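You operate a simulated robot arm through the tools that you are given. There is no shell and no other tool.

You run a simulated robot arm. Do the job below in one go: nothing can be reset, and whatever is moved stays where it is left.

JOB
Swap the black plug in the meter plate for the yellow one.
Fine: switch off first; old plug in the black tray's middle well; switch on once the new one is in, then light the lamp by the green button; both dials stay. Set down upright: what you pick out.

It is judged by the outcome, as a careful person would: the job done as asked, and still so three seconds after it is handed in. It fails if anything else is knocked over, pushed out of place, dropped, spilled or broken.

ROBOT AND FRAMES
A 5-joint arm with a two-finger parallel gripper, fixed in place. Base frame: the origin is on the floor under the middle of its stand, x ahead of it, y to its left, z up. Lengths are in mm, angles in degrees, forces in N, time in s.
It reaches about 1134 mm from its shoulder. Its first joint turns from -149.0 to 149.0 degrees. Payload 1.57 kg.
The tool frame sits at the grasp point between the pads (the TCP): z along the fingers, y along the line on which they close. The tips reach 30 mm beyond it. Largest opening 110 mm; finger width 24, thickness 12; the body of the gripper, 48 by 112 mm, starts 78 mm behind the TCP.
Orientation is told as [roll, pitch, yaw] about the base's x, y, z axes, in that order, counted from this pose: with the fingers straight down and closing along the base's y, the tool's x points along the base's -x, its y along +y and its z along -z.

CONTROLS
- The arm moves only by the tool move_arm. Its argument "increments" is a list of rows, each an object of numbers (a shift or turn left out is 0, a gripper value left out holds the last): "tx", "ty", "tz": the shift along the tool's x, y, z in units of 20 mm (1.0 is 20 mm); "rx", "ry", "rz": the turn, a rotation vector about the tool's x, y, z in units of 4 degrees (1.0 is 4 degrees). In form: [{"tx": .., "ty": .., "tz": .., "rx": .., "ry": .., "rz": ..}, ...]. A call has 1 to 20 rows; each row shifts and turns the commanded pose from where the row before left it, along the tool's axes as they then stand. "jaw" is the finger opening in mm, from 0 to 110, set as the call begins (left out, the last holds). A call with a number of a shift or a turn outside -1 to 1 is refused whole. Each row takes 0.2 s and may step no farther than 50 mm and 8.6 degrees from the row before; otherwise, or with a gripper value out of range, the whole call is refused. Where a pose cannot be reached the arm comes as near as it can. A force on the tool above 40 N (or 10 N above the force at the start of the call, whichever is more), or a blocked arm, ends the call early, and 0.2 s more pass. Each finger travels about 153 mm/s and halts on what it meets, pressing with about 20 N; the grip force reading is that of the motor and also rises with nothing between the fingers. The clock runs only during rows and for 0.2 s after the last one: add rows that do not move to give the fingers time. The reply holds the time, the measured pose of the TCP, the force on the tool along the base axes, the opening and the grip force, in the units named above and with some noise, with the torque about the TCP (base axes, N m) and any sound that the robot's microphone picked up, and new pictures: "pictures" is both (left out), scene, wrist or none.
- Cameras (640 x 400 px; columns grow to the right, rows downward): "scene" is fixed at [55, 647.1, 1639.5]; the picture's right is [-0.84, -0.54, 0.00], its down [-0.26, 0.40, -0.88] and it looks along [0.48, -0.74, -0.47] (base axes); focal length 352 px, centre (320, 200). "wrist" rides on the gripper at [70, 16, -141] in the tool frame; the picture's right is [-0.23, 0.97, 0.00], its down [-0.86, -0.20, -0.48] and it looks along [-0.47, -0.11, 0.88] (tool axes); focal length 222 px, centre (320, 200). There is no depth. A picture from a camera that has moved, and an enlarged one, comes with that camera's place and axes in the base frame and with its lens. The place of the scene camera against the robot may be out by one fixed shift of up to 12 mm in any direction.
- raise_lower(by): slides the trunk up (or, below 0, down) by that many mm; the arm rides with it, the base frame stays. It gives what a move gives, with no picture.
- zoom(camera, box): a new picture of the part [left, top, right, bottom] of that camera's present view, enlarged. The clock stands still meanwhile.
- hand_in(): hands the job in; it is judged then, once.

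Places have to be worked out from the pictures, the camera data and where the tool is seen. Open the gripper and draw the arm clear of the work before you hand the job in, unless the task says otherwise.

The tools are called after "Request:" by a JSON object that holds its "name" and its "arguments". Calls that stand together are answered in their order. move_arm: Moves the arm, as the interface text tells. Its arguments: {"type":"object","properties":{"increments":{"type":"array","items":{"type":"object","properties":{"tx":{"type":"number"},"ty":{"type":"number"},"tz":{"type":"number"},"rx":{"type":"number"},"ry":{"type":"number"},"rz":{"type":"number"}}}},"jaw":{"type":"number"},"pictures":{"type":"string","enum":["both","scene","wrist","none"]}},"required":["increments"]} The other tools are called the same way: raise_lower (by) moves the trunk up or down; zoom (camera, box) takes an enlarged picture of a part of a camera's view; hand_in () hands the job in.

At the start:

```text
time: 0.0
tcp_pos: [361.3, -466.2, 1157.8]
tcp_rot: [0.1, 0.0, 0.0]
contact_force: [-0.5, -0.3, 0.9]
wrist_torque: [-0.01, 0.01, -0.01]
width: 110.0
grip_force: 0.1
trunk travel left (down, up): [-892.0, 78.0]
```

scene: 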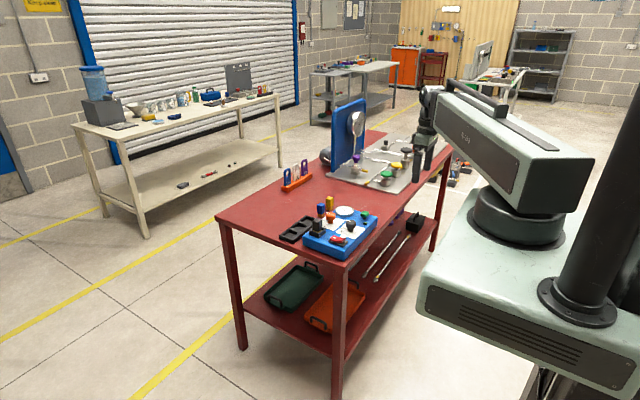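
wrist: 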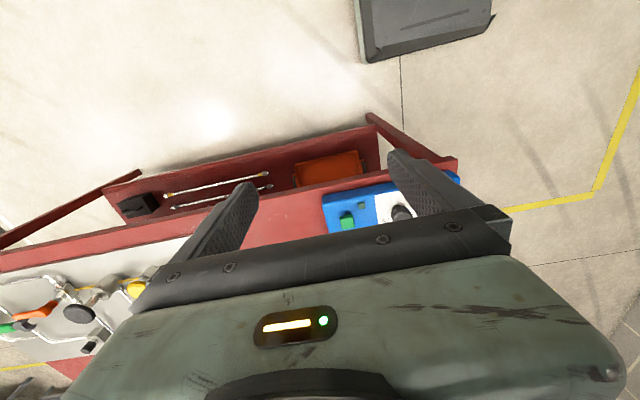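

The scene shows a red bench with a blue box (meter plate), a black tray and other things. I zoom in to look at the details before moving.

Request:
{"name": "zoom", "arguments": {"camera": "scene", "box": [270, 190, 390, 265]}}

Request:
{"name": "zoom", "arguments": {"camera": "scene", "box": [310, 90, 460, 190]}}

Request:
{"name": "zoom", "arguments": {"camera": "wrist", "box": [300, 140, 480, 250]}}

```text
5.33 times, centred on (330, 228) of scene
camera zoom: at [55.0, 647.1, 1639.5], right [-0.84, -0.54, 0.0], down [-0.26, 0.4, -0.88], along [0.48, -0.74, -0.47], focal length 1879 px, centre (267, 53)
```

zoom: 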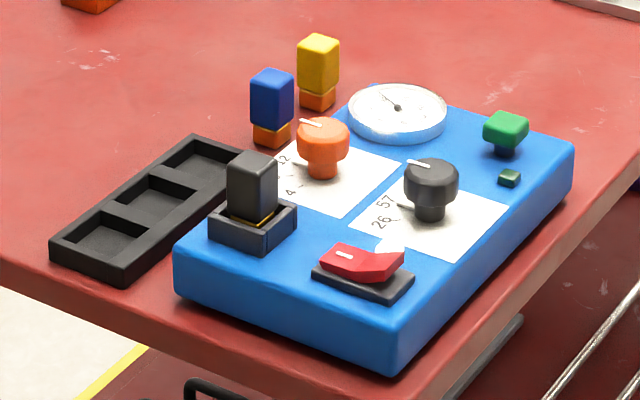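

```text
4.00 times, centred on (385, 140) of scene
camera zoom: at [55.0, 647.1, 1639.5], right [-0.84, -0.54, 0.0], down [-0.26, 0.4, -0.88], along [0.48, -0.74, -0.47], focal length 1409 px, centre (60, 440)
```

zoom: 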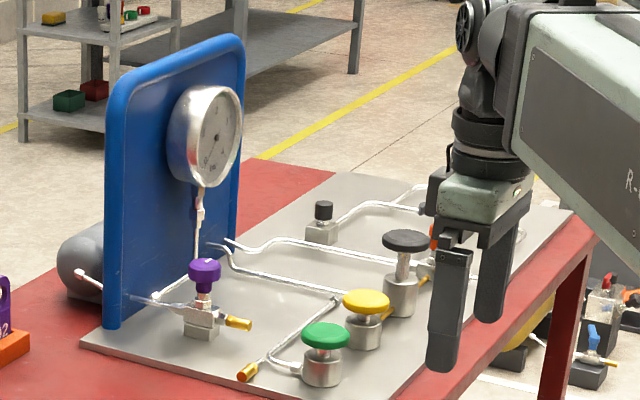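

```text
3.56 times, centred on (390, 195) of wrist
camera zoom: at [291.8, -450.6, 1300.1], right [0.23, 0.97, 0.0], down [0.86, -0.2, 0.48], along [0.47, -0.11, -0.88], focal length 790 px, centre (71, 218)
```

zoom: 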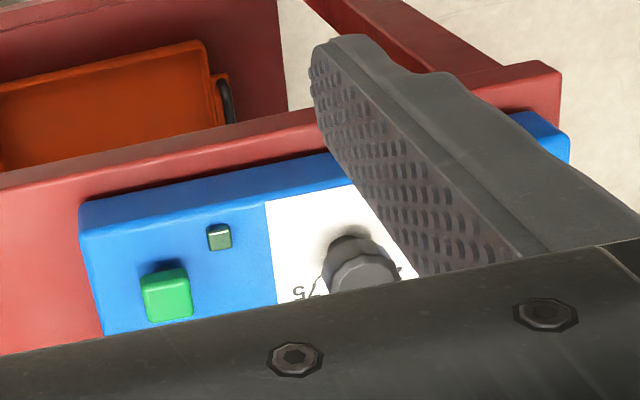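

The box (meter plate) lies around x 500–700, y -500 to -220 with its top near z≈900. I move the tool forward at the same height so that the wrist camera looks down on it.

Request:
{"name": "move_arm", "arguments": {"increments": [{"tx": -1, "ty": 0.3}, {"tx": -1, "ty": 0.3}, {"tx": -1, "ty": 0.3}, {"tx": -1, "ty": 0.3}, {"tx": -1, "ty": 0.3}, {"tx": -1, "ty": 0.3}, {"tx": -1, "ty": 0.3}, {"tx": -1, "ty": 0.3}, {"tx": -1, "ty": 0.3}, {"tx": -1, "ty": 0.3}, {"tx": -1, "ty": 0.3}, {"tx": -1, "ty": 0.3}]}}

```text
time: 2.6
tcp_pos: [600.3, -392.8, 1157.9]
tcp_rot: [0.0, 0.0, 0.0]
contact_force: [-0.1, -0.1, 0.1]
wrist_torque: [-0.02, 0.02, 0.02]
width: 110.0
grip_force: 0.0
trunk travel left (down, up): [-892.0, 78.0]
camera wrist: at [531.5, -377.3, 1300.0], right [0.23, 0.97, 0.0], down [0.86, -0.2, 0.48], along [0.47, -0.11, -0.88], focal length 222 px, centre (320, 200)
```

scene: 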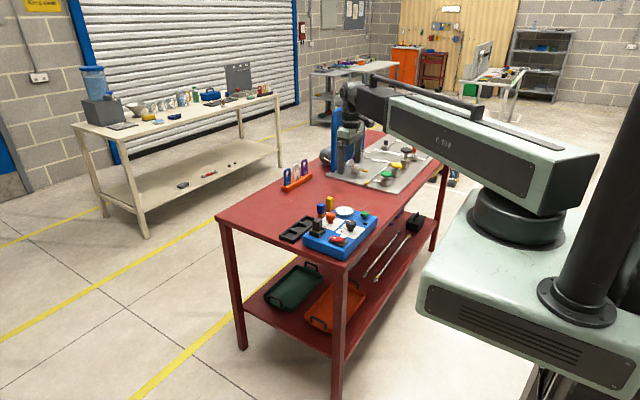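
wrist: 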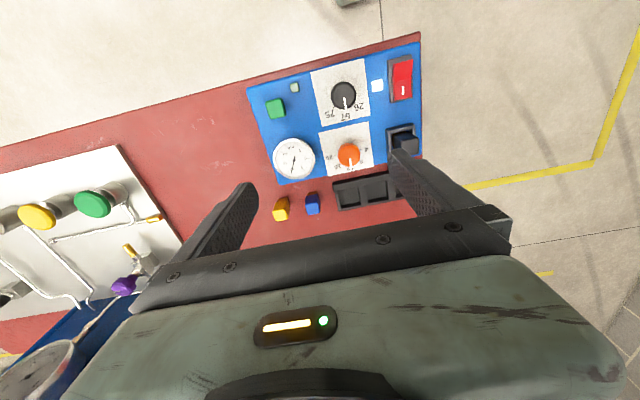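

The wrist camera now sees the whole plate. I enlarge it to find the positions.

Request:
{"name": "zoom", "arguments": {"camera": "wrist", "box": [230, 30, 440, 160]}}

Request:
{"name": "zoom", "arguments": {"camera": "wrist", "box": [250, 110, 440, 230]}}

Request:
{"name": "zoom", "arguments": {"camera": "wrist", "box": [370, 40, 430, 80]}}

```text
3.05 times, centred on (335, 95) of wrist
camera zoom: at [531.5, -377.3, 1300.0], right [0.23, 0.97, 0.0], down [0.86, -0.2, 0.48], along [0.47, -0.11, -0.88], focal length 677 px, centre (274, 520)
```

zoom: 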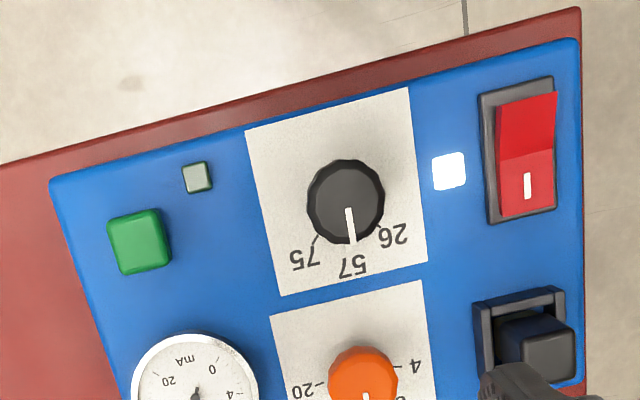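

```text
3.33 times, centred on (345, 170) of wrist
camera zoom: at [531.5, -377.3, 1300.0], right [0.23, 0.97, 0.0], down [0.86, -0.2, 0.48], along [0.47, -0.11, -0.88], focal length 740 px, centre (237, 300)
```

zoom: 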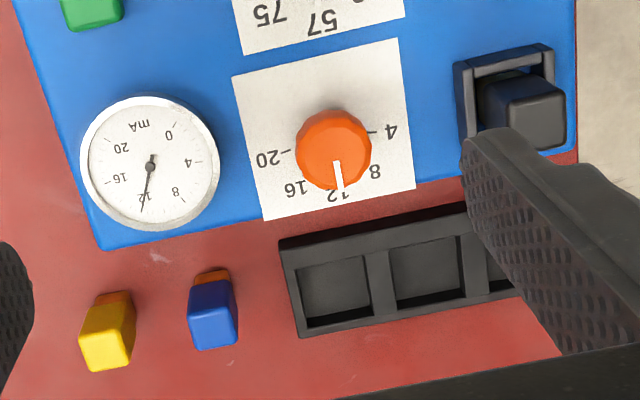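

```text
10.00 times, centred on (400, 60) of wrist
camera zoom: at [531.5, -377.3, 1300.0], right [0.23, 0.97, 0.0], down [0.86, -0.2, 0.48], along [0.47, -0.11, -0.88], focal length 2221 px, centre (-480, 1600)
```

zoom: 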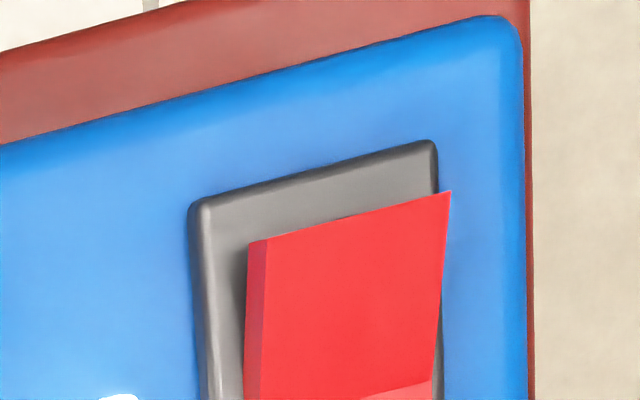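

I zoom on the fingertips to calibrate the wrist camera against the known tool geometry, and on the rocker in the scene view to see which side is raised.

Request:
{"name": "zoom", "arguments": {"camera": "wrist", "box": [380, 140, 480, 210]}}

Request:
{"name": "zoom", "arguments": {"camera": "wrist", "box": [180, 170, 280, 240]}}

Request:
{"name": "zoom", "arguments": {"camera": "scene", "box": [310, 210, 365, 250]}}

Request:
{"name": "zoom", "arguments": {"camera": "scene", "box": [275, 190, 345, 240]}}

```text
5.71 times, centred on (430, 175) of wrist
camera zoom: at [531.5, -377.3, 1300.0], right [0.23, 0.97, 0.0], down [0.86, -0.2, 0.48], along [0.47, -0.11, -0.88], focal length 1269 px, centre (-309, 343)
```

zoom: 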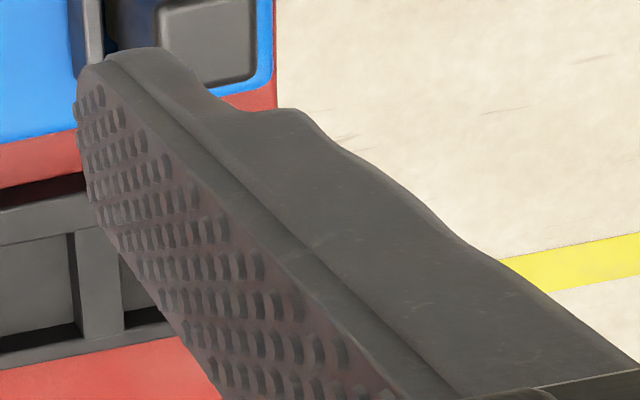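

```text
5.71 times, centred on (230, 205) of wrist
camera zoom: at [531.5, -377.3, 1300.0], right [0.23, 0.97, 0.0], down [0.86, -0.2, 0.48], along [0.47, -0.11, -0.88], focal length 1269 px, centre (834, 171)
```

zoom: 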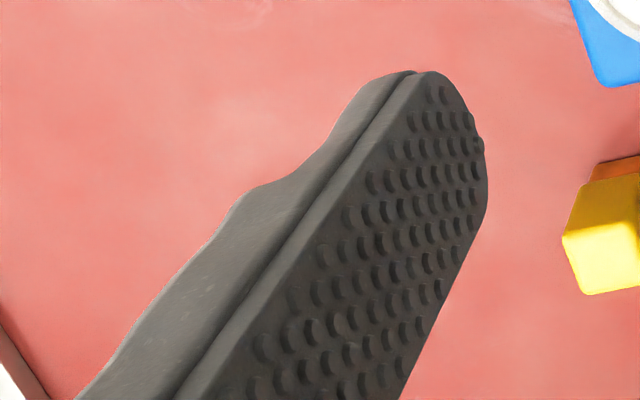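

```text
10.00 times, centred on (338, 230) of scene
camera zoom: at [55.0, 647.1, 1639.5], right [-0.84, -0.54, 0.0], down [-0.26, 0.4, -0.88], along [0.48, -0.74, -0.47], focal length 3524 px, centre (145, -100)
```

zoom: 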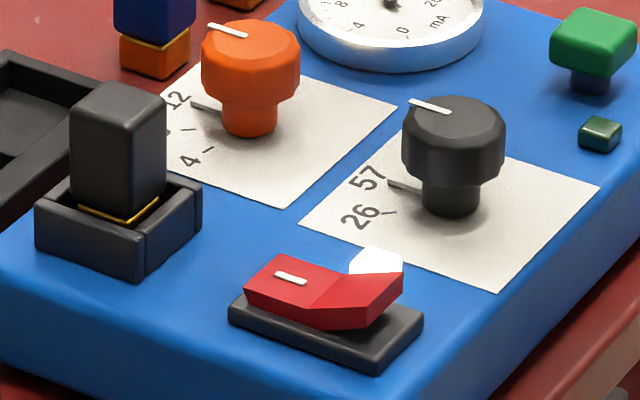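

```text
8.00 times, centred on (310, 215) of scene
camera zoom: at [55.0, 647.1, 1639.5], right [-0.84, -0.54, 0.0], down [-0.26, 0.4, -0.88], along [0.48, -0.74, -0.47], focal length 2819 px, centre (400, 80)
```

zoom: 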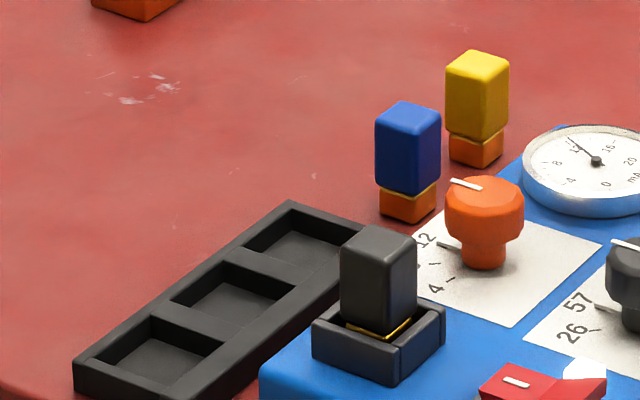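

Reading: the switch's low-x half is raised ("I" half at high x is pressed, white lamp lit = on). I place the switch centre at about (562,-253), frame top near z≈900, so I close the jaws and go above its raised half at a safe height to look again.

Request:
{"name": "move_arm", "arguments": {"increments": [{"tx": 0.33, "ty": 0.874, "tz": 0.9}, {"tx": 0.33, "ty": 0.874, "tz": 0.9}, {"tx": 0.33, "ty": 0.874, "tz": 0.9}, {"tx": 0.33, "ty": 0.874, "tz": 0.9}, {"tx": 0.33, "ty": 0.874, "tz": 0.9}, {"tx": 0.33, "ty": 0.874, "tz": 0.9}, {"tx": 0.33, "ty": 0.874, "tz": 0.9}, {"tx": 0.33, "ty": 0.874, "tz": 0.9}], "jaw": 0}}

```text
time: 4.4
tcp_pos: [550.3, -253.9, 1159.0]
tcp_rot: [0.0, 0.0, 0.0]
contact_force: [-0.1, 0.8, -0.8]
wrist_torque: [0.0, -0.02, 0.0]
width: 0.0
grip_force: 20.2
out of reach, approached as far as the arm can: row 1, 2, 3, 4, 5, 6, 7, 8
trunk travel left (down, up): [-892.0, 78.0]
camera wrist: at [480.2, -236.7, 1300.2], right [0.23, 0.97, 0.0], down [0.85, -0.2, 0.48], along [0.47, -0.11, -0.88], focal length 222 px, centre (320, 200)
```

scene: 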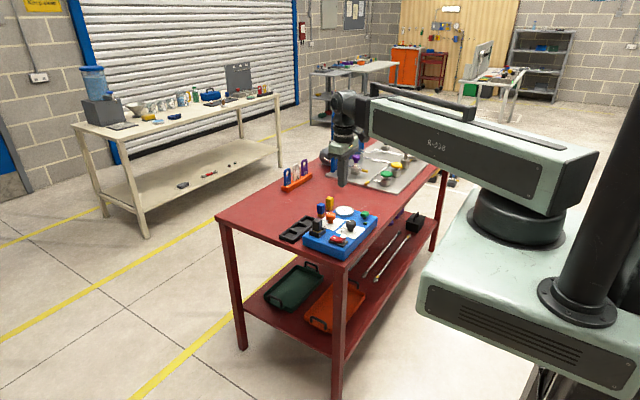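
wrist: 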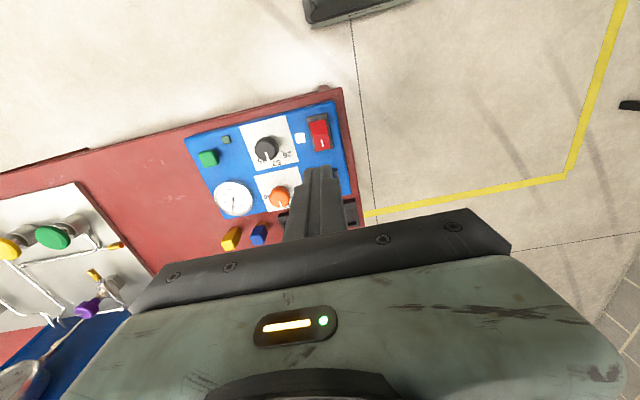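

The arm did not lower: height seems to come only from the trunk (arm links move horizontally). I test with a zero-size move whether the commanded pose is still at the unreachable height.

Request:
{"name": "move_arm", "arguments": {"increments": [{"tx": 0.0}], "pictures": "none"}}

```text
time: 4.8
tcp_pos: [549.0, -253.5, 1158.1]
tcp_rot: [0.0, 0.0, 0.0]
contact_force: [0.4, -1.3, -1.1]
wrist_torque: [0.01, 0.0, -0.03]
width: 0.0
grip_force: 20.5
trunk travel left (down, up): [-892.0, 78.0]
```

The commanded pose follows the real one again, so z is set by the trunk. I lower the trunk by 130 mm, leaving the tips near z≈998, above everything here, then look.

Request:
{"name": "raise_lower", "arguments": {"by": -130}}

Request:
{"name": "move_arm", "arguments": {"increments": [{"tx": 0.0}]}}

```text
time: 6.4
tcp_pos: [549.9, -253.1, 1028.7]
tcp_rot: [-0.1, 0.0, 0.0]
contact_force: [-0.1, 0.4, 0.1]
wrist_torque: [-0.01, 0.0, 0.01]
width: 0.0
grip_force: 19.5
trunk travel left (down, up): [-762.0, 208.0]
```

```text
time: 6.8
tcp_pos: [549.5, -252.5, 1029.0]
tcp_rot: [0.0, 0.0, 0.0]
contact_force: [-0.7, 1.1, 0.0]
wrist_torque: [-0.01, 0.04, -0.02]
width: 0.0
grip_force: 20.2
trunk travel left (down, up): [-762.0, 208.0]
camera wrist: at [480.4, -237.1, 1170.2], right [0.23, 0.97, 0.0], down [0.86, -0.2, 0.48], along [0.47, -0.11, -0.88], focal length 222 px, centre (320, 200)
```

scene: 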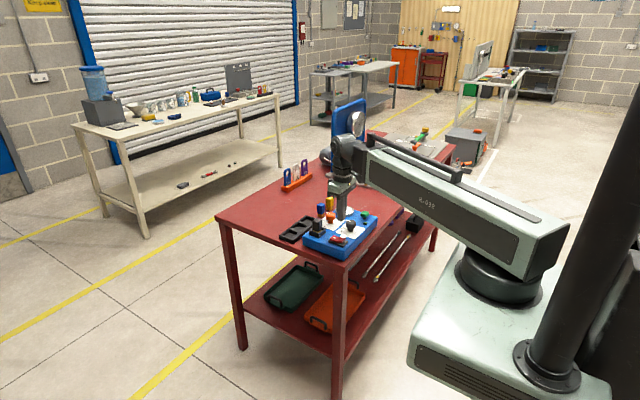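
wrist: 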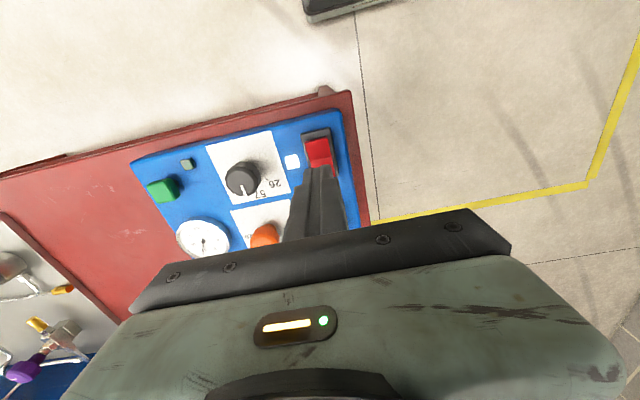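

I enlarge the view around the switch to see the tip relative to the rocker.

Request:
{"name": "zoom", "arguments": {"camera": "wrist", "box": [270, 110, 370, 200]}}

Request:
{"name": "zoom", "arguments": {"camera": "wrist", "box": [130, 110, 330, 260]}}

Request:
{"name": "zoom", "arguments": {"camera": "scene", "box": [300, 170, 380, 260]}}

```text
4.44 times, centred on (320, 155) of wrist
camera zoom: at [480.4, -237.1, 1170.2], right [0.23, 0.97, 0.0], down [0.86, -0.2, 0.48], along [0.47, -0.11, -0.88], focal length 987 px, centre (320, 400)
```

zoom: 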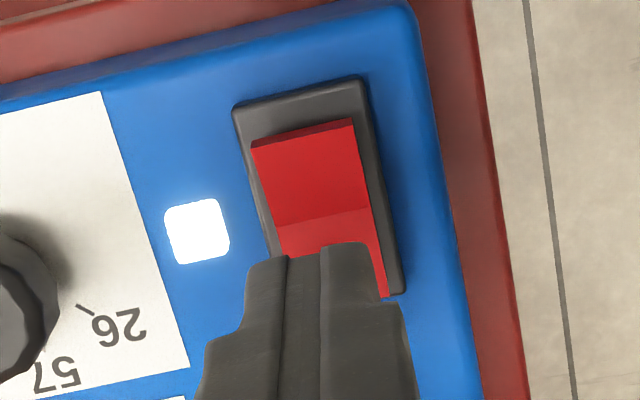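

```text
2.67 times, centred on (230, 185) of wrist
camera zoom: at [480.4, -237.1, 1170.2], right [0.23, 0.97, 0.0], down [0.86, -0.2, 0.48], along [0.47, -0.11, -0.88], focal length 592 px, centre (560, 240)
```

zoom: 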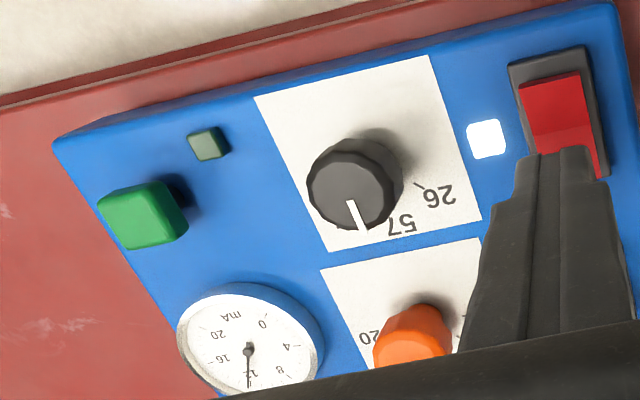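

```text
4.44 times, centred on (340, 215) of scene
camera zoom: at [55.0, 647.1, 1639.5], right [-0.84, -0.54, 0.0], down [-0.26, 0.4, -0.88], along [0.48, -0.74, -0.47], focal length 1566 px, centre (231, 133)
```

zoom: 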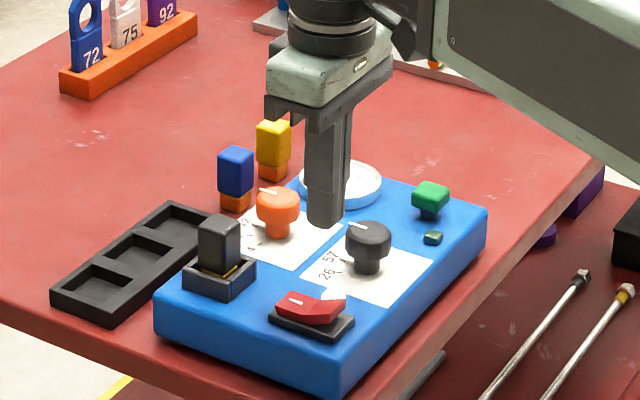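

The rocker's raised edge triangulates to (539,-255,920) with the hinge near x=561; the tips are at (549,-253,999). I shift to x≈545,y≈-255 and lower the trunk to just above the rocker.

Request:
{"name": "move_arm", "arguments": {"increments": [{"tx": 0.22, "ty": -0.1}, {"tx": 0}], "pictures": "none"}}

Request:
{"name": "raise_lower", "arguments": {"by": -72}}

Request:
{"name": "zoom", "arguments": {"camera": "wrist", "box": [240, 90, 400, 190]}}

Request:
{"name": "zoom", "arguments": {"camera": "scene", "box": [310, 200, 370, 250]}}

```text
time: 7.4
tcp_pos: [544.1, -255.3, 1029.3]
tcp_rot: [0.0, -0.1, 0.1]
contact_force: [-0.3, -0.4, -0.8]
wrist_torque: [-0.03, -0.02, -0.02]
width: 0.0
grip_force: 19.8
trunk travel left (down, up): [-762.0, 208.0]
```

```text
time: 8.5
tcp_pos: [544.7, -254.5, 957.0]
tcp_rot: [0.1, 0.0, 0.0]
contact_force: [0.4, -0.1, 0.6]
wrist_torque: [-0.01, -0.01, -0.02]
width: 0.0
grip_force: 20.0
trunk travel left (down, up): [-690.0, 280.0]
```

```text
4.00 times, centred on (320, 140) of wrist
camera zoom: at [476.3, -238.8, 1098.1], right [0.23, 0.97, 0.0], down [0.86, -0.2, 0.48], along [0.47, -0.11, -0.88], focal length 888 px, centre (320, 440)
```

zoom: 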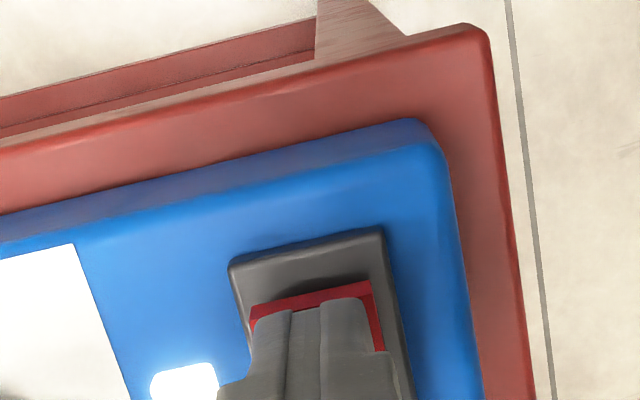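

```text
8.00 times, centred on (340, 225) of scene
camera zoom: at [55.0, 647.1, 1639.5], right [-0.84, -0.54, 0.0], down [-0.26, 0.4, -0.88], along [0.48, -0.74, -0.47], focal length 2819 px, centre (160, 0)
```

zoom: 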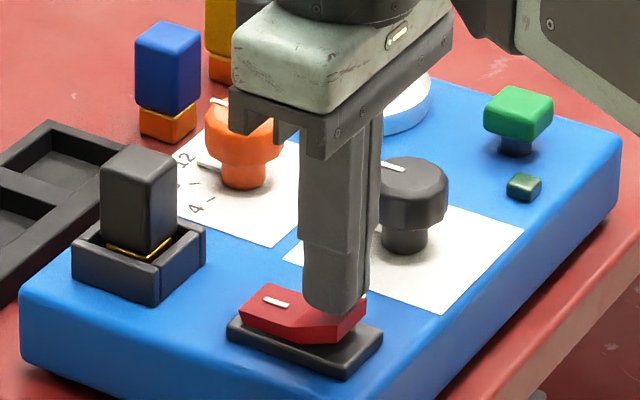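

The closed tips hang just above the raised half of the rocker, well clear of the neighbours. I lower in small steps watching force and sound.

Request:
{"name": "raise_lower", "arguments": {"by": -7}}

Request:
{"name": "raise_lower", "arguments": {"by": -3}}

```text
time: 9.0
tcp_pos: [545.5, -254.6, 948.9]
tcp_rot: [0.0, 0.1, 0.1]
contact_force: [-0.3, 0.0, -0.5]
wrist_torque: [-0.01, 0.01, -0.03]
width: 0.0
grip_force: 20.4
trunk travel left (down, up): [-683.0, 287.0]
```

```text
time: 9.6
tcp_pos: [544.8, -255.0, 946.1]
tcp_rot: [0.0, 0.0, 0.0]
contact_force: [0.1, 0.1, 1.1]
wrist_torque: [-0.01, 0.01, -0.01]
width: 0.1
grip_force: 20.2
trunk travel left (down, up): [-680.0, 290.0]
```

Tip now at z≈916 with no clear force yet; I continue in small steps.

Request:
{"name": "raise_lower", "arguments": {"by": -3}}

Request:
{"name": "raise_lower", "arguments": {"by": -2}}

Request:
{"name": "zoom", "arguments": {"camera": "scene", "box": [310, 200, 370, 250]}}

```text
time: 10.1
tcp_pos: [545.1, -254.6, 945.2]
tcp_rot: [-0.1, -0.2, 0.0]
contact_force: [9.8, -3.9, 32.9]
wrist_torque: [-0.12, -0.64, -0.06]
width: 0.3
grip_force: 20.5
trunk travel left (down, up): [-677.0, 293.0]
```

```text
time: 10.4
tcp_pos: [544.1, -255.7, 944.1]
tcp_rot: [-0.1, -0.3, 0.0]
contact_force: [-0.6, 0.4, 26.0]
wrist_torque: [0.11, -0.31, 0.02]
width: 0.0
grip_force: 19.5
trunk travel left (down, up): [-677.0, 293.0]
stopped: the force on the tool passed its limit at 52 N (the readings are from after the stop); the commanded pose is now the measured one
```

```text
8.00 times, centred on (340, 225) of scene
camera zoom: at [55.0, 647.1, 1639.5], right [-0.84, -0.54, 0.0], down [-0.26, 0.4, -0.88], along [0.48, -0.74, -0.47], focal length 2819 px, centre (160, 0)
```

zoom: 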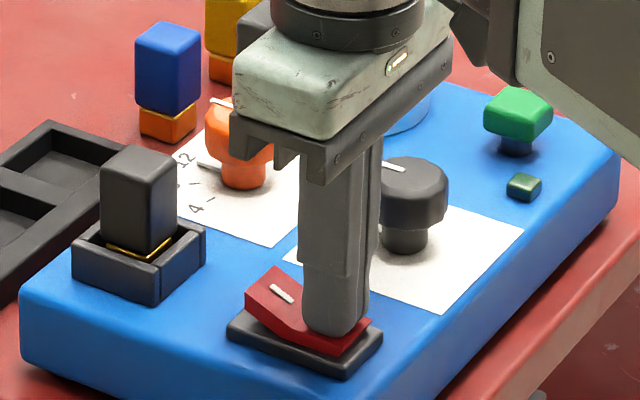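

The rocker has flipped: the "I" half is now up. I raise the trunk and check the switch and the white lamp.

Request:
{"name": "raise_lower", "arguments": {"by": 85}}

Request:
{"name": "zoom", "arguments": {"camera": "wrist", "box": [240, 90, 400, 190]}}

Request:
{"name": "zoom", "arguments": {"camera": "scene", "box": [310, 200, 370, 250]}}

```text
time: 11.6
tcp_pos: [546.2, -256.3, 1028.6]
tcp_rot: [-0.1, -0.3, 0.0]
contact_force: [-0.2, -0.6, -0.7]
wrist_torque: [-0.01, -0.01, -0.03]
width: 0.0
grip_force: 20.0
trunk travel left (down, up): [-762.0, 208.0]
```

```text
4.00 times, centred on (320, 140) of wrist
camera zoom: at [477.0, -239.1, 1170.1], right [0.23, 0.97, 0.0], down [0.85, -0.2, 0.48], along [0.47, -0.11, -0.88], focal length 888 px, centre (320, 440)
```

zoom: 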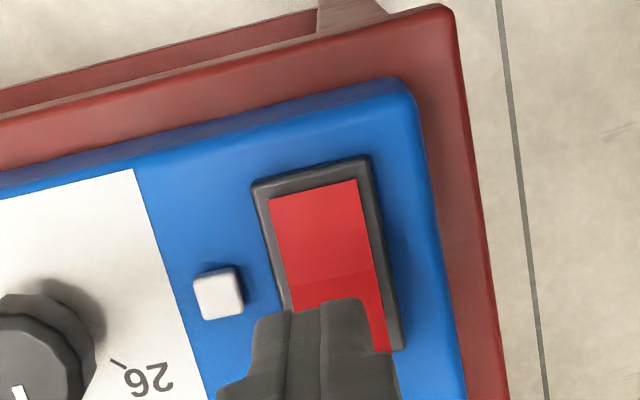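

```text
8.00 times, centred on (340, 225) of scene
camera zoom: at [55.0, 647.1, 1639.5], right [-0.84, -0.54, 0.0], down [-0.26, 0.4, -0.88], along [0.48, -0.74, -0.47], focal length 2819 px, centre (160, 0)
```

zoom: 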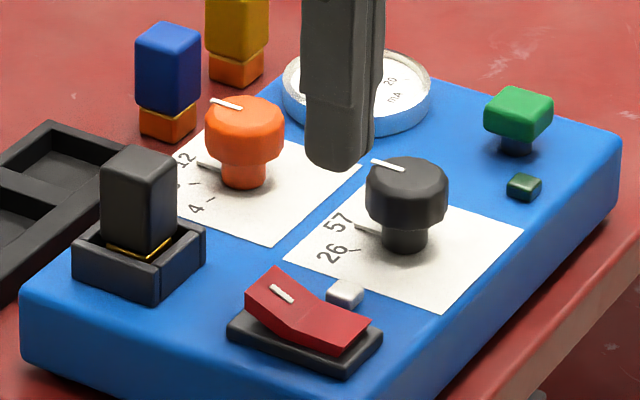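

Switch is off and its lamp is out. Now I open the jaws and move over the tray area at the same height to measure the socket, tray and yellow plug closely.

Request:
{"name": "move_arm", "arguments": {"increments": [{"tx": -0.95, "ty": -0.25, "ry": 0.07, "rx": -0.02}, {"tx": -0.95, "ty": -0.25}, {"tx": -0.95, "ty": -0.25}, {"tx": -0.95, "ty": -0.25}, {"tx": -0.95, "ty": -0.25}, {"tx": -0.95, "ty": -0.25}, {"tx": -0.95, "ty": -0.25}, {"tx": -0.95, "ty": -0.25}, {"tx": -0.95, "ty": -0.25}, {"tx": 0}], "jaw": 110}}

Request:
{"name": "zoom", "arguments": {"camera": "wrist", "box": [160, 60, 460, 240]}}

```text
time: 13.8
tcp_pos: [717.7, -300.7, 1028.7]
tcp_rot: [0.1, 0.0, 0.0]
contact_force: [0.4, 0.1, 0.2]
wrist_torque: [0.0, -0.02, 0.0]
width: 110.0
grip_force: 0.0
trunk travel left (down, up): [-762.0, 208.0]
camera wrist: at [648.9, -283.7, 1170.5], right [0.23, 0.97, 0.0], down [0.86, -0.2, 0.48], along [0.46, -0.11, -0.88], focal length 222 px, centre (320, 200)
```

scene: 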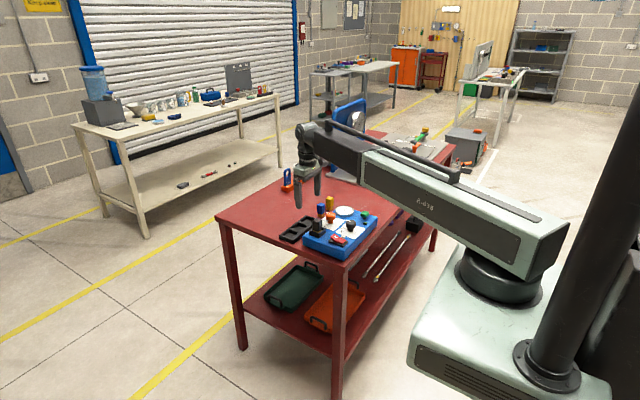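
wrist: 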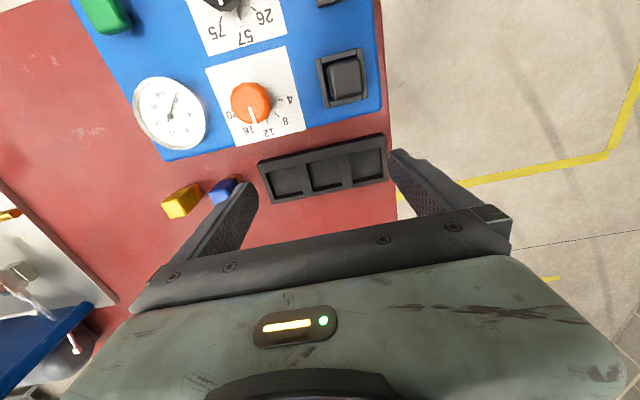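

```text
2.13 times, centred on (310, 150) of wrist
camera zoom: at [648.9, -283.7, 1170.5], right [0.23, 0.97, 0.0], down [0.86, -0.2, 0.48], along [0.46, -0.11, -0.88], focal length 474 px, centre (341, 307)
```

zoom: 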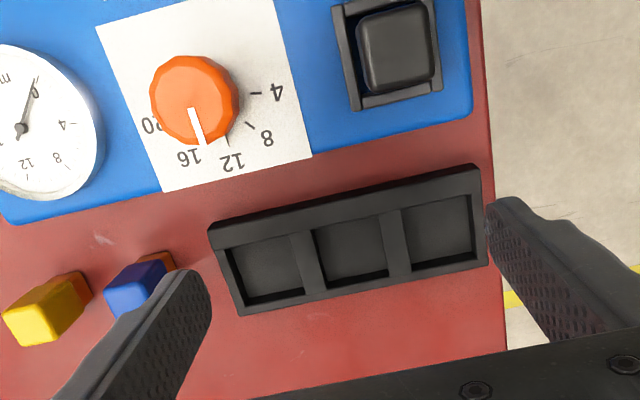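

Good view. I enlarge the socket with its plug, the tray, and the yellow plug separately.

Request:
{"name": "zoom", "arguments": {"camera": "wrist", "box": [305, 35, 385, 115]}}

Request:
{"name": "zoom", "arguments": {"camera": "wrist", "box": [250, 120, 400, 215]}}

Request:
{"name": "zoom", "arguments": {"camera": "wrist", "box": [150, 160, 260, 230]}}

Request:
{"name": "zoom", "arguments": {"camera": "scene", "box": [270, 185, 350, 245]}}

```text
5.00 times, centred on (345, 75) of wrist
camera zoom: at [648.9, -283.7, 1170.5], right [0.23, 0.97, 0.0], down [0.86, -0.2, 0.48], along [0.46, -0.11, -0.88], focal length 1111 px, centre (195, 825)
```

zoom: 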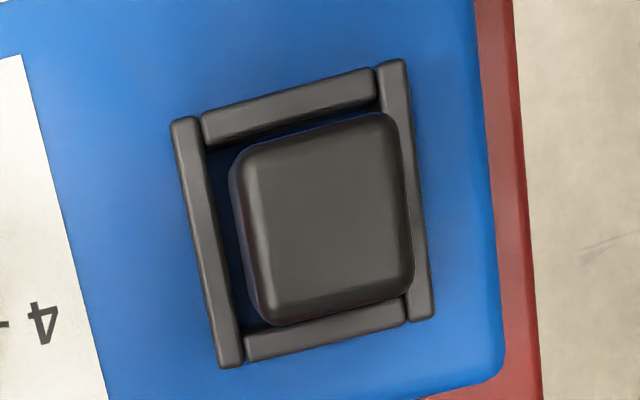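

```text
4.21 times, centred on (325, 168) of wrist
camera zoom: at [648.9, -283.7, 1170.5], right [0.23, 0.97, 0.0], down [0.86, -0.2, 0.48], along [0.46, -0.11, -0.88], focal length 935 px, centre (299, 337)
```

zoom: 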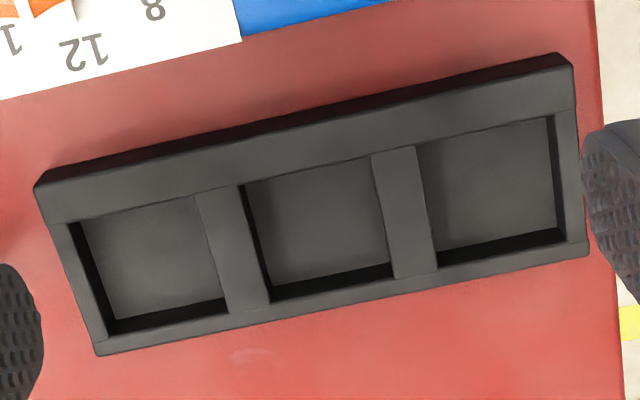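

```text
5.71 times, centred on (205, 195) of wrist
camera zoom: at [648.9, -283.7, 1170.5], right [0.23, 0.97, 0.0], down [0.86, -0.2, 0.48], along [0.46, -0.11, -0.88], focal length 1269 px, centre (977, 229)
```

zoom: 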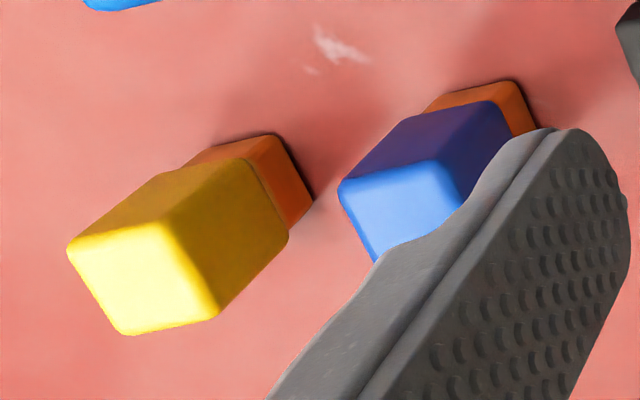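

```text
6.67 times, centred on (310, 215) of scene
camera zoom: at [55.0, 647.1, 1639.5], right [-0.84, -0.54, 0.0], down [-0.26, 0.4, -0.88], along [0.48, -0.74, -0.47], focal length 2349 px, centre (387, 100)
```

zoom: 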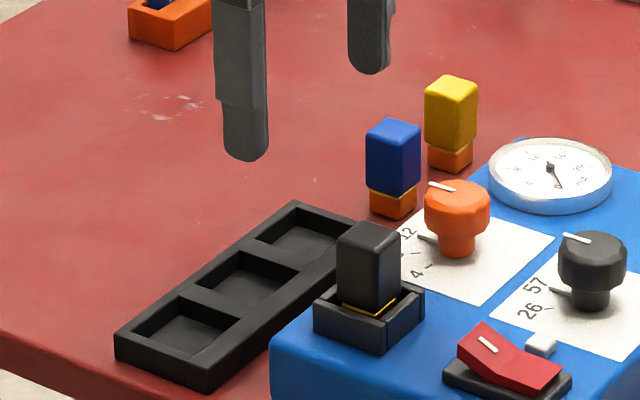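

The estimates: black plug centre ≈(654.5,-262.5), top z≈955, housing rim ≈907; tray middle well centre ≈(771,-305), rim ≈867; yellow plug ≈(755,-513), top ≈910, table ≈855. I move over the black plug with the jaws at 60 mm and check centring.

Request:
{"name": "move_arm", "arguments": {"increments": [{"tx": 0.79, "ty": 0.48}, {"tx": 0.79, "ty": 0.48}, {"tx": 0.79, "ty": 0.48}, {"tx": 0.79, "ty": 0.48}, {"tx": 0}], "jaw": 60, "pictures": "wrist"}}

Request:
{"name": "zoom", "arguments": {"camera": "wrist", "box": [260, 110, 380, 210]}}

Request:
{"name": "zoom", "arguments": {"camera": "scene", "box": [290, 180, 350, 240]}}

```text
time: 15.0
tcp_pos: [653.1, -261.3, 1027.6]
tcp_rot: [0.0, 0.1, 0.0]
contact_force: [-0.3, 0.3, 0.4]
wrist_torque: [-0.01, -0.01, 0.01]
width: 60.1
grip_force: 0.1
trunk travel left (down, up): [-762.0, 208.0]
camera wrist: at [585.0, -245.2, 1170.5], right [0.23, 0.97, 0.0], down [0.86, -0.2, 0.48], along [0.46, -0.11, -0.88], focal length 222 px, centre (320, 200)
```

wrist: 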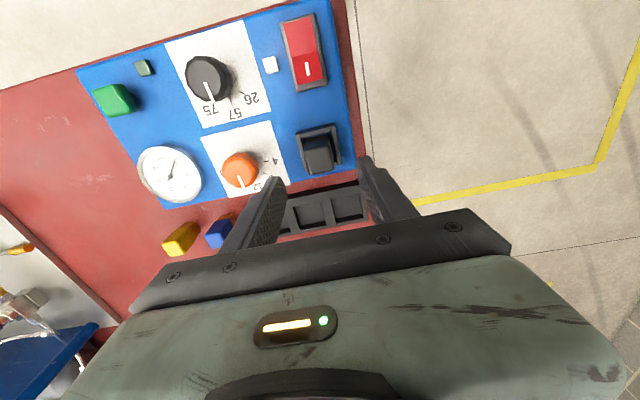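

```text
4.00 times, centred on (320, 160) of wrist
camera zoom: at [585.0, -245.2, 1170.5], right [0.23, 0.97, 0.0], down [0.86, -0.2, 0.48], along [0.46, -0.11, -0.88], focal length 888 px, centre (320, 360)
```

zoom: 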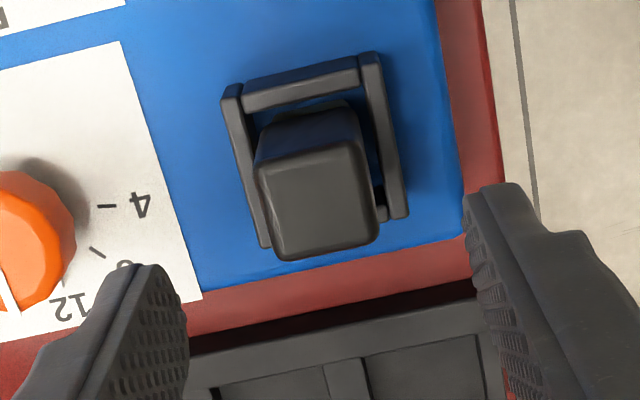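

```text
6.67 times, centred on (320, 210) of scene
camera zoom: at [55.0, 647.1, 1639.5], right [-0.84, -0.54, 0.0], down [-0.26, 0.4, -0.88], along [0.48, -0.74, -0.47], focal length 2349 px, centre (320, 133)
```

zoom: 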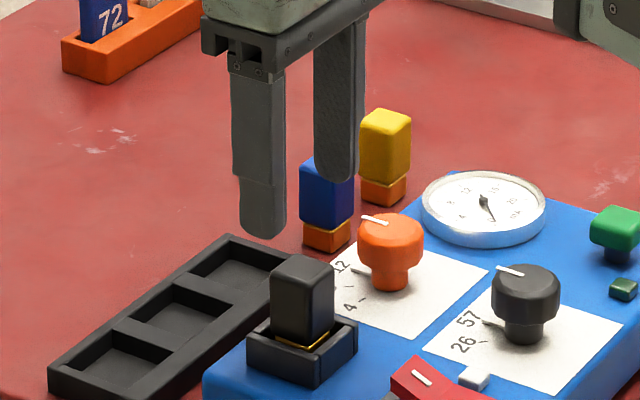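

The plug top centre triangulates to (654.7,-262.4,957) and the tool is at about (654.5,-261.3). I nudge 1 mm in y and lower so the tips sit around z≈922, above the housing rim.

Request:
{"name": "move_arm", "arguments": {"increments": [{"ty": -0.05}, {"tx": 0}], "pictures": "none"}}

Request:
{"name": "raise_lower", "arguments": {"by": -60}}

Request:
{"name": "zoom", "arguments": {"camera": "wrist", "box": [220, 90, 420, 230]}}

Request:
{"name": "zoom", "arguments": {"camera": "scene", "box": [290, 180, 350, 240]}}

```text
time: 15.6
tcp_pos: [654.6, -263.1, 1027.9]
tcp_rot: [0.1, 0.1, 0.0]
contact_force: [-0.5, 0.5, -1.2]
wrist_torque: [0.01, -0.01, 0.0]
width: 60.3
grip_force: 0.0
trunk travel left (down, up): [-762.0, 208.0]
```

```text
time: 16.6
tcp_pos: [653.6, -262.6, 968.9]
tcp_rot: [-0.1, 0.2, 0.0]
contact_force: [-0.2, -0.6, -0.5]
wrist_torque: [0.03, 0.0, -0.01]
width: 59.7
grip_force: 0.0
trunk travel left (down, up): [-702.0, 268.0]
```

```text
2.86 times, centred on (320, 160) of wrist
camera zoom: at [585.0, -246.6, 1110.5], right [0.23, 0.97, 0.0], down [0.86, -0.2, 0.48], along [0.46, -0.11, -0.88], focal length 635 px, centre (320, 314)
```

zoom: 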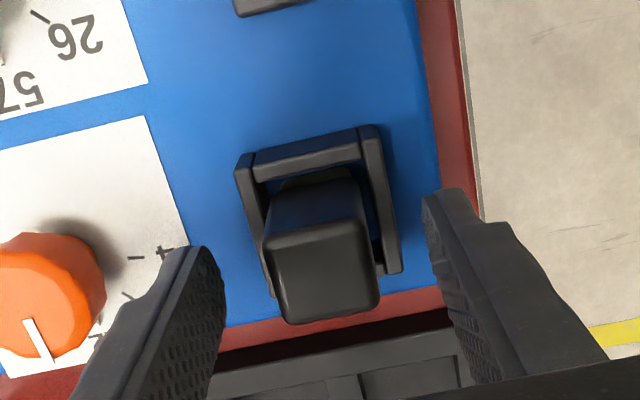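

```text
6.67 times, centred on (320, 210) of scene
camera zoom: at [55.0, 647.1, 1639.5], right [-0.84, -0.54, 0.0], down [-0.26, 0.4, -0.88], along [0.48, -0.74, -0.47], focal length 2349 px, centre (320, 133)
```

zoom: 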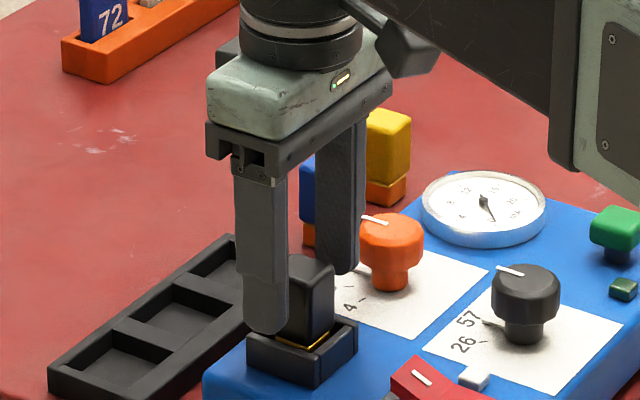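

The fingers straddle the plug with clear space to the dial and housing. I lower 18 mm more and close on the plug.

Request:
{"name": "raise_lower", "arguments": {"by": -18}}

Request:
{"name": "move_arm", "arguments": {"increments": [{"tx": 0}, {"tx": 0}, {"tx": 0}, {"tx": 0}], "jaw": 10}}

Request:
{"name": "zoom", "arguments": {"camera": "wrist", "box": [220, 90, 420, 230]}}

Request:
{"name": "zoom", "arguments": {"camera": "scene", "box": [290, 180, 350, 240]}}

```text
time: 17.2
tcp_pos: [653.9, -261.2, 951.5]
tcp_rot: [0.0, 0.1, 0.1]
contact_force: [-0.6, 0.4, -1.0]
wrist_torque: [0.05, 0.0, -0.02]
width: 60.1
grip_force: 0.0
trunk travel left (down, up): [-684.0, 286.0]
```

```text
time: 18.2
tcp_pos: [653.3, -262.1, 951.6]
tcp_rot: [0.0, 0.2, 0.0]
contact_force: [-0.5, -0.9, 0.6]
wrist_torque: [0.01, -0.03, 0.03]
width: 27.7
grip_force: 19.9
trunk travel left (down, up): [-684.0, 286.0]
camera wrist: at [585.1, -246.7, 1092.5], right [0.23, 0.97, 0.0], down [0.86, -0.2, 0.48], along [0.46, -0.11, -0.88], focal length 222 px, centre (320, 200)
```

scene: 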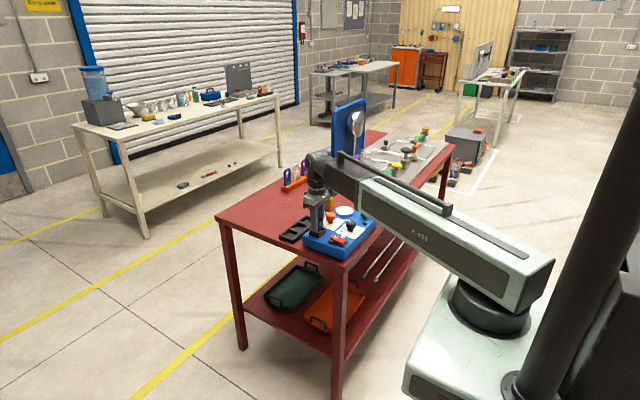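
wrist: 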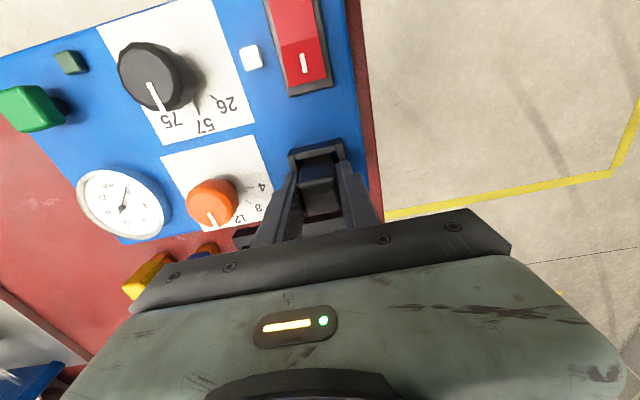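

```text
2.86 times, centred on (320, 160) of wrist
camera zoom: at [585.1, -246.7, 1092.5], right [0.23, 0.97, 0.0], down [0.86, -0.2, 0.48], along [0.46, -0.11, -0.88], focal length 635 px, centre (320, 314)
```

zoom: 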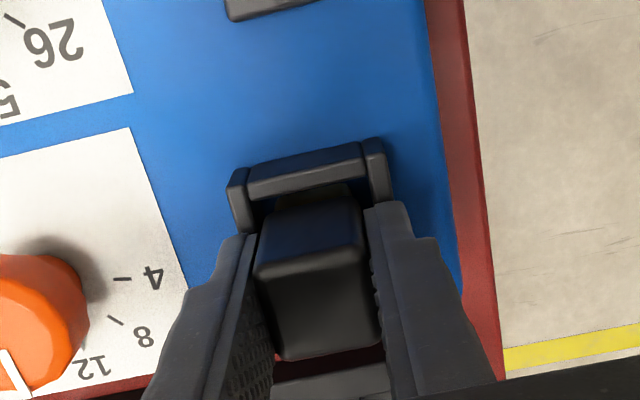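

```text
6.67 times, centred on (320, 210) of scene
camera zoom: at [55.0, 647.1, 1639.5], right [-0.84, -0.54, 0.0], down [-0.26, 0.4, -0.88], along [0.48, -0.74, -0.47], focal length 2349 px, centre (320, 133)
```

zoom: 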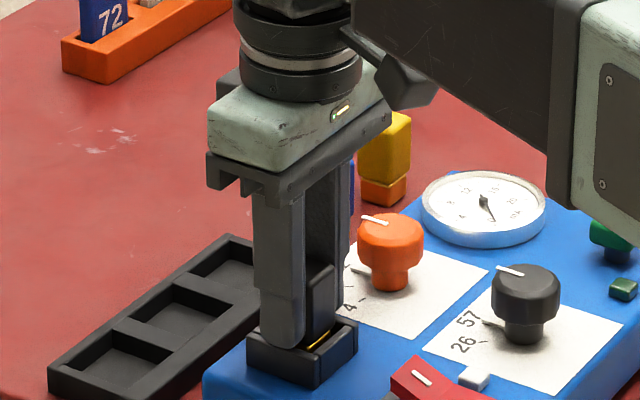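

Gripped at 27.7 mm width with nearly no side load. I pull up a little first to see the force.

Request:
{"name": "raise_lower", "arguments": {"by": 4}}

Request:
{"name": "raise_lower", "arguments": {"by": 6}}

Request:
{"name": "zoom", "arguments": {"camera": "scene", "box": [290, 180, 350, 240]}}

```text
time: 18.8
tcp_pos: [654.1, -262.3, 954.9]
tcp_rot: [0.0, 0.1, 0.0]
contact_force: [0.1, 0.1, -0.1]
wrist_torque: [0.0, 0.01, -0.01]
width: 27.7
grip_force: 20.2
trunk travel left (down, up): [-688.0, 282.0]
```

```text
time: 19.3
tcp_pos: [653.1, -262.8, 960.6]
tcp_rot: [0.0, 0.1, 0.0]
contact_force: [-0.9, 0.4, -0.6]
wrist_torque: [0.01, 0.04, -0.01]
width: 27.7
grip_force: 19.8
trunk travel left (down, up): [-694.0, 276.0]
```

```text
6.67 times, centred on (320, 210) of scene
camera zoom: at [55.0, 647.1, 1639.5], right [-0.84, -0.54, 0.0], down [-0.26, 0.4, -0.88], along [0.48, -0.74, -0.47], focal length 2349 px, centre (320, 133)
```

zoom: 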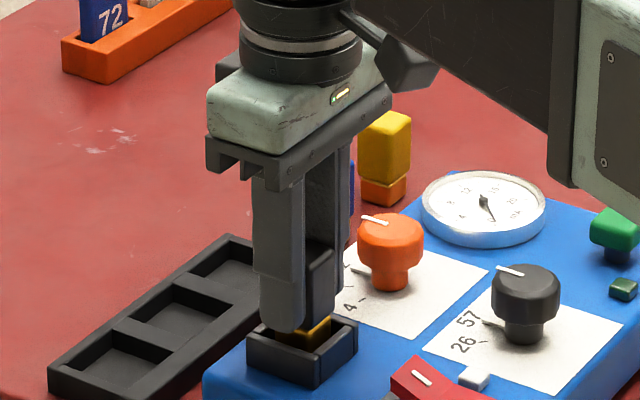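

The plug comes out freely. I lift it clear by another 45 mm and look.

Request:
{"name": "raise_lower", "arguments": {"by": 45}}

Request:
{"name": "move_arm", "arguments": {"increments": [{"tx": 0}], "pictures": "wrist"}}

Request:
{"name": "zoom", "arguments": {"camera": "scene", "box": [290, 180, 350, 240]}}

Request:
{"name": "zoom", "arguments": {"camera": "wrist", "box": [260, 110, 380, 210]}}

```text
time: 20.2
tcp_pos: [653.9, -264.1, 1005.8]
tcp_rot: [-0.1, 0.2, 0.1]
contact_force: [-0.6, -0.1, -1.7]
wrist_torque: [0.03, -0.04, -0.02]
width: 27.7
grip_force: 19.6
trunk travel left (down, up): [-739.0, 231.0]
```

```text
time: 20.6
tcp_pos: [653.9, -263.3, 1005.8]
tcp_rot: [0.0, 0.0, 0.0]
contact_force: [-0.1, -0.2, -0.6]
wrist_torque: [0.02, 0.01, -0.02]
width: 27.6
grip_force: 20.1
trunk travel left (down, up): [-739.0, 231.0]
camera wrist: at [585.1, -246.6, 1147.4], right [0.23, 0.97, 0.0], down [0.86, -0.2, 0.48], along [0.46, -0.11, -0.88], focal length 222 px, centre (320, 200)
```

wrist: 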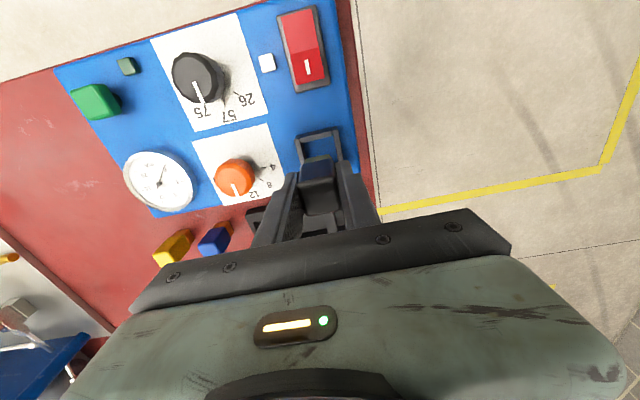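

```text
6.67 times, centred on (320, 210) of scene
camera zoom: at [55.0, 647.1, 1639.5], right [-0.84, -0.54, 0.0], down [-0.26, 0.4, -0.88], along [0.48, -0.74, -0.47], focal length 2349 px, centre (320, 133)
```

zoom: 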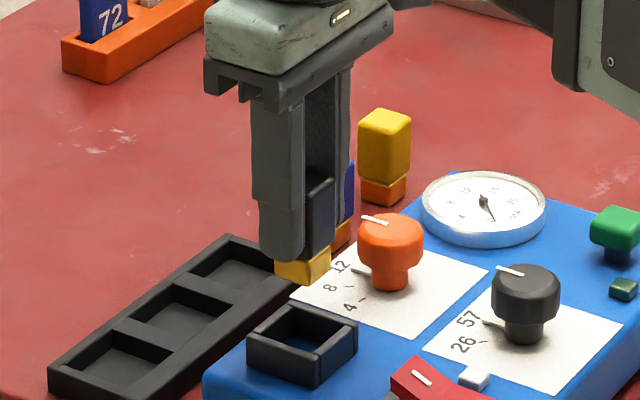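

```text
4.00 times, centred on (320, 160) of wrist
camera zoom: at [585.1, -246.6, 1147.4], right [0.23, 0.97, 0.0], down [0.86, -0.2, 0.48], along [0.46, -0.11, -0.88], focal length 888 px, centre (320, 360)
```

zoom: 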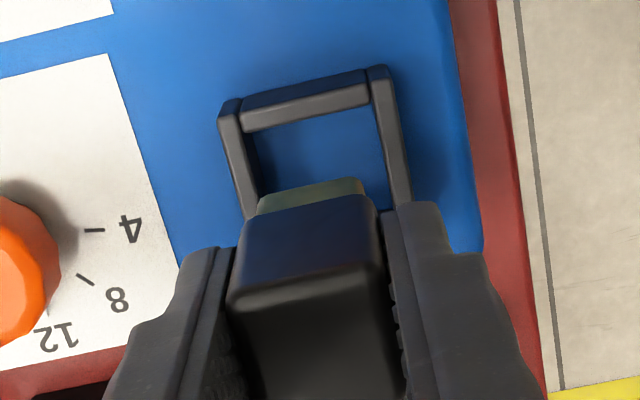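

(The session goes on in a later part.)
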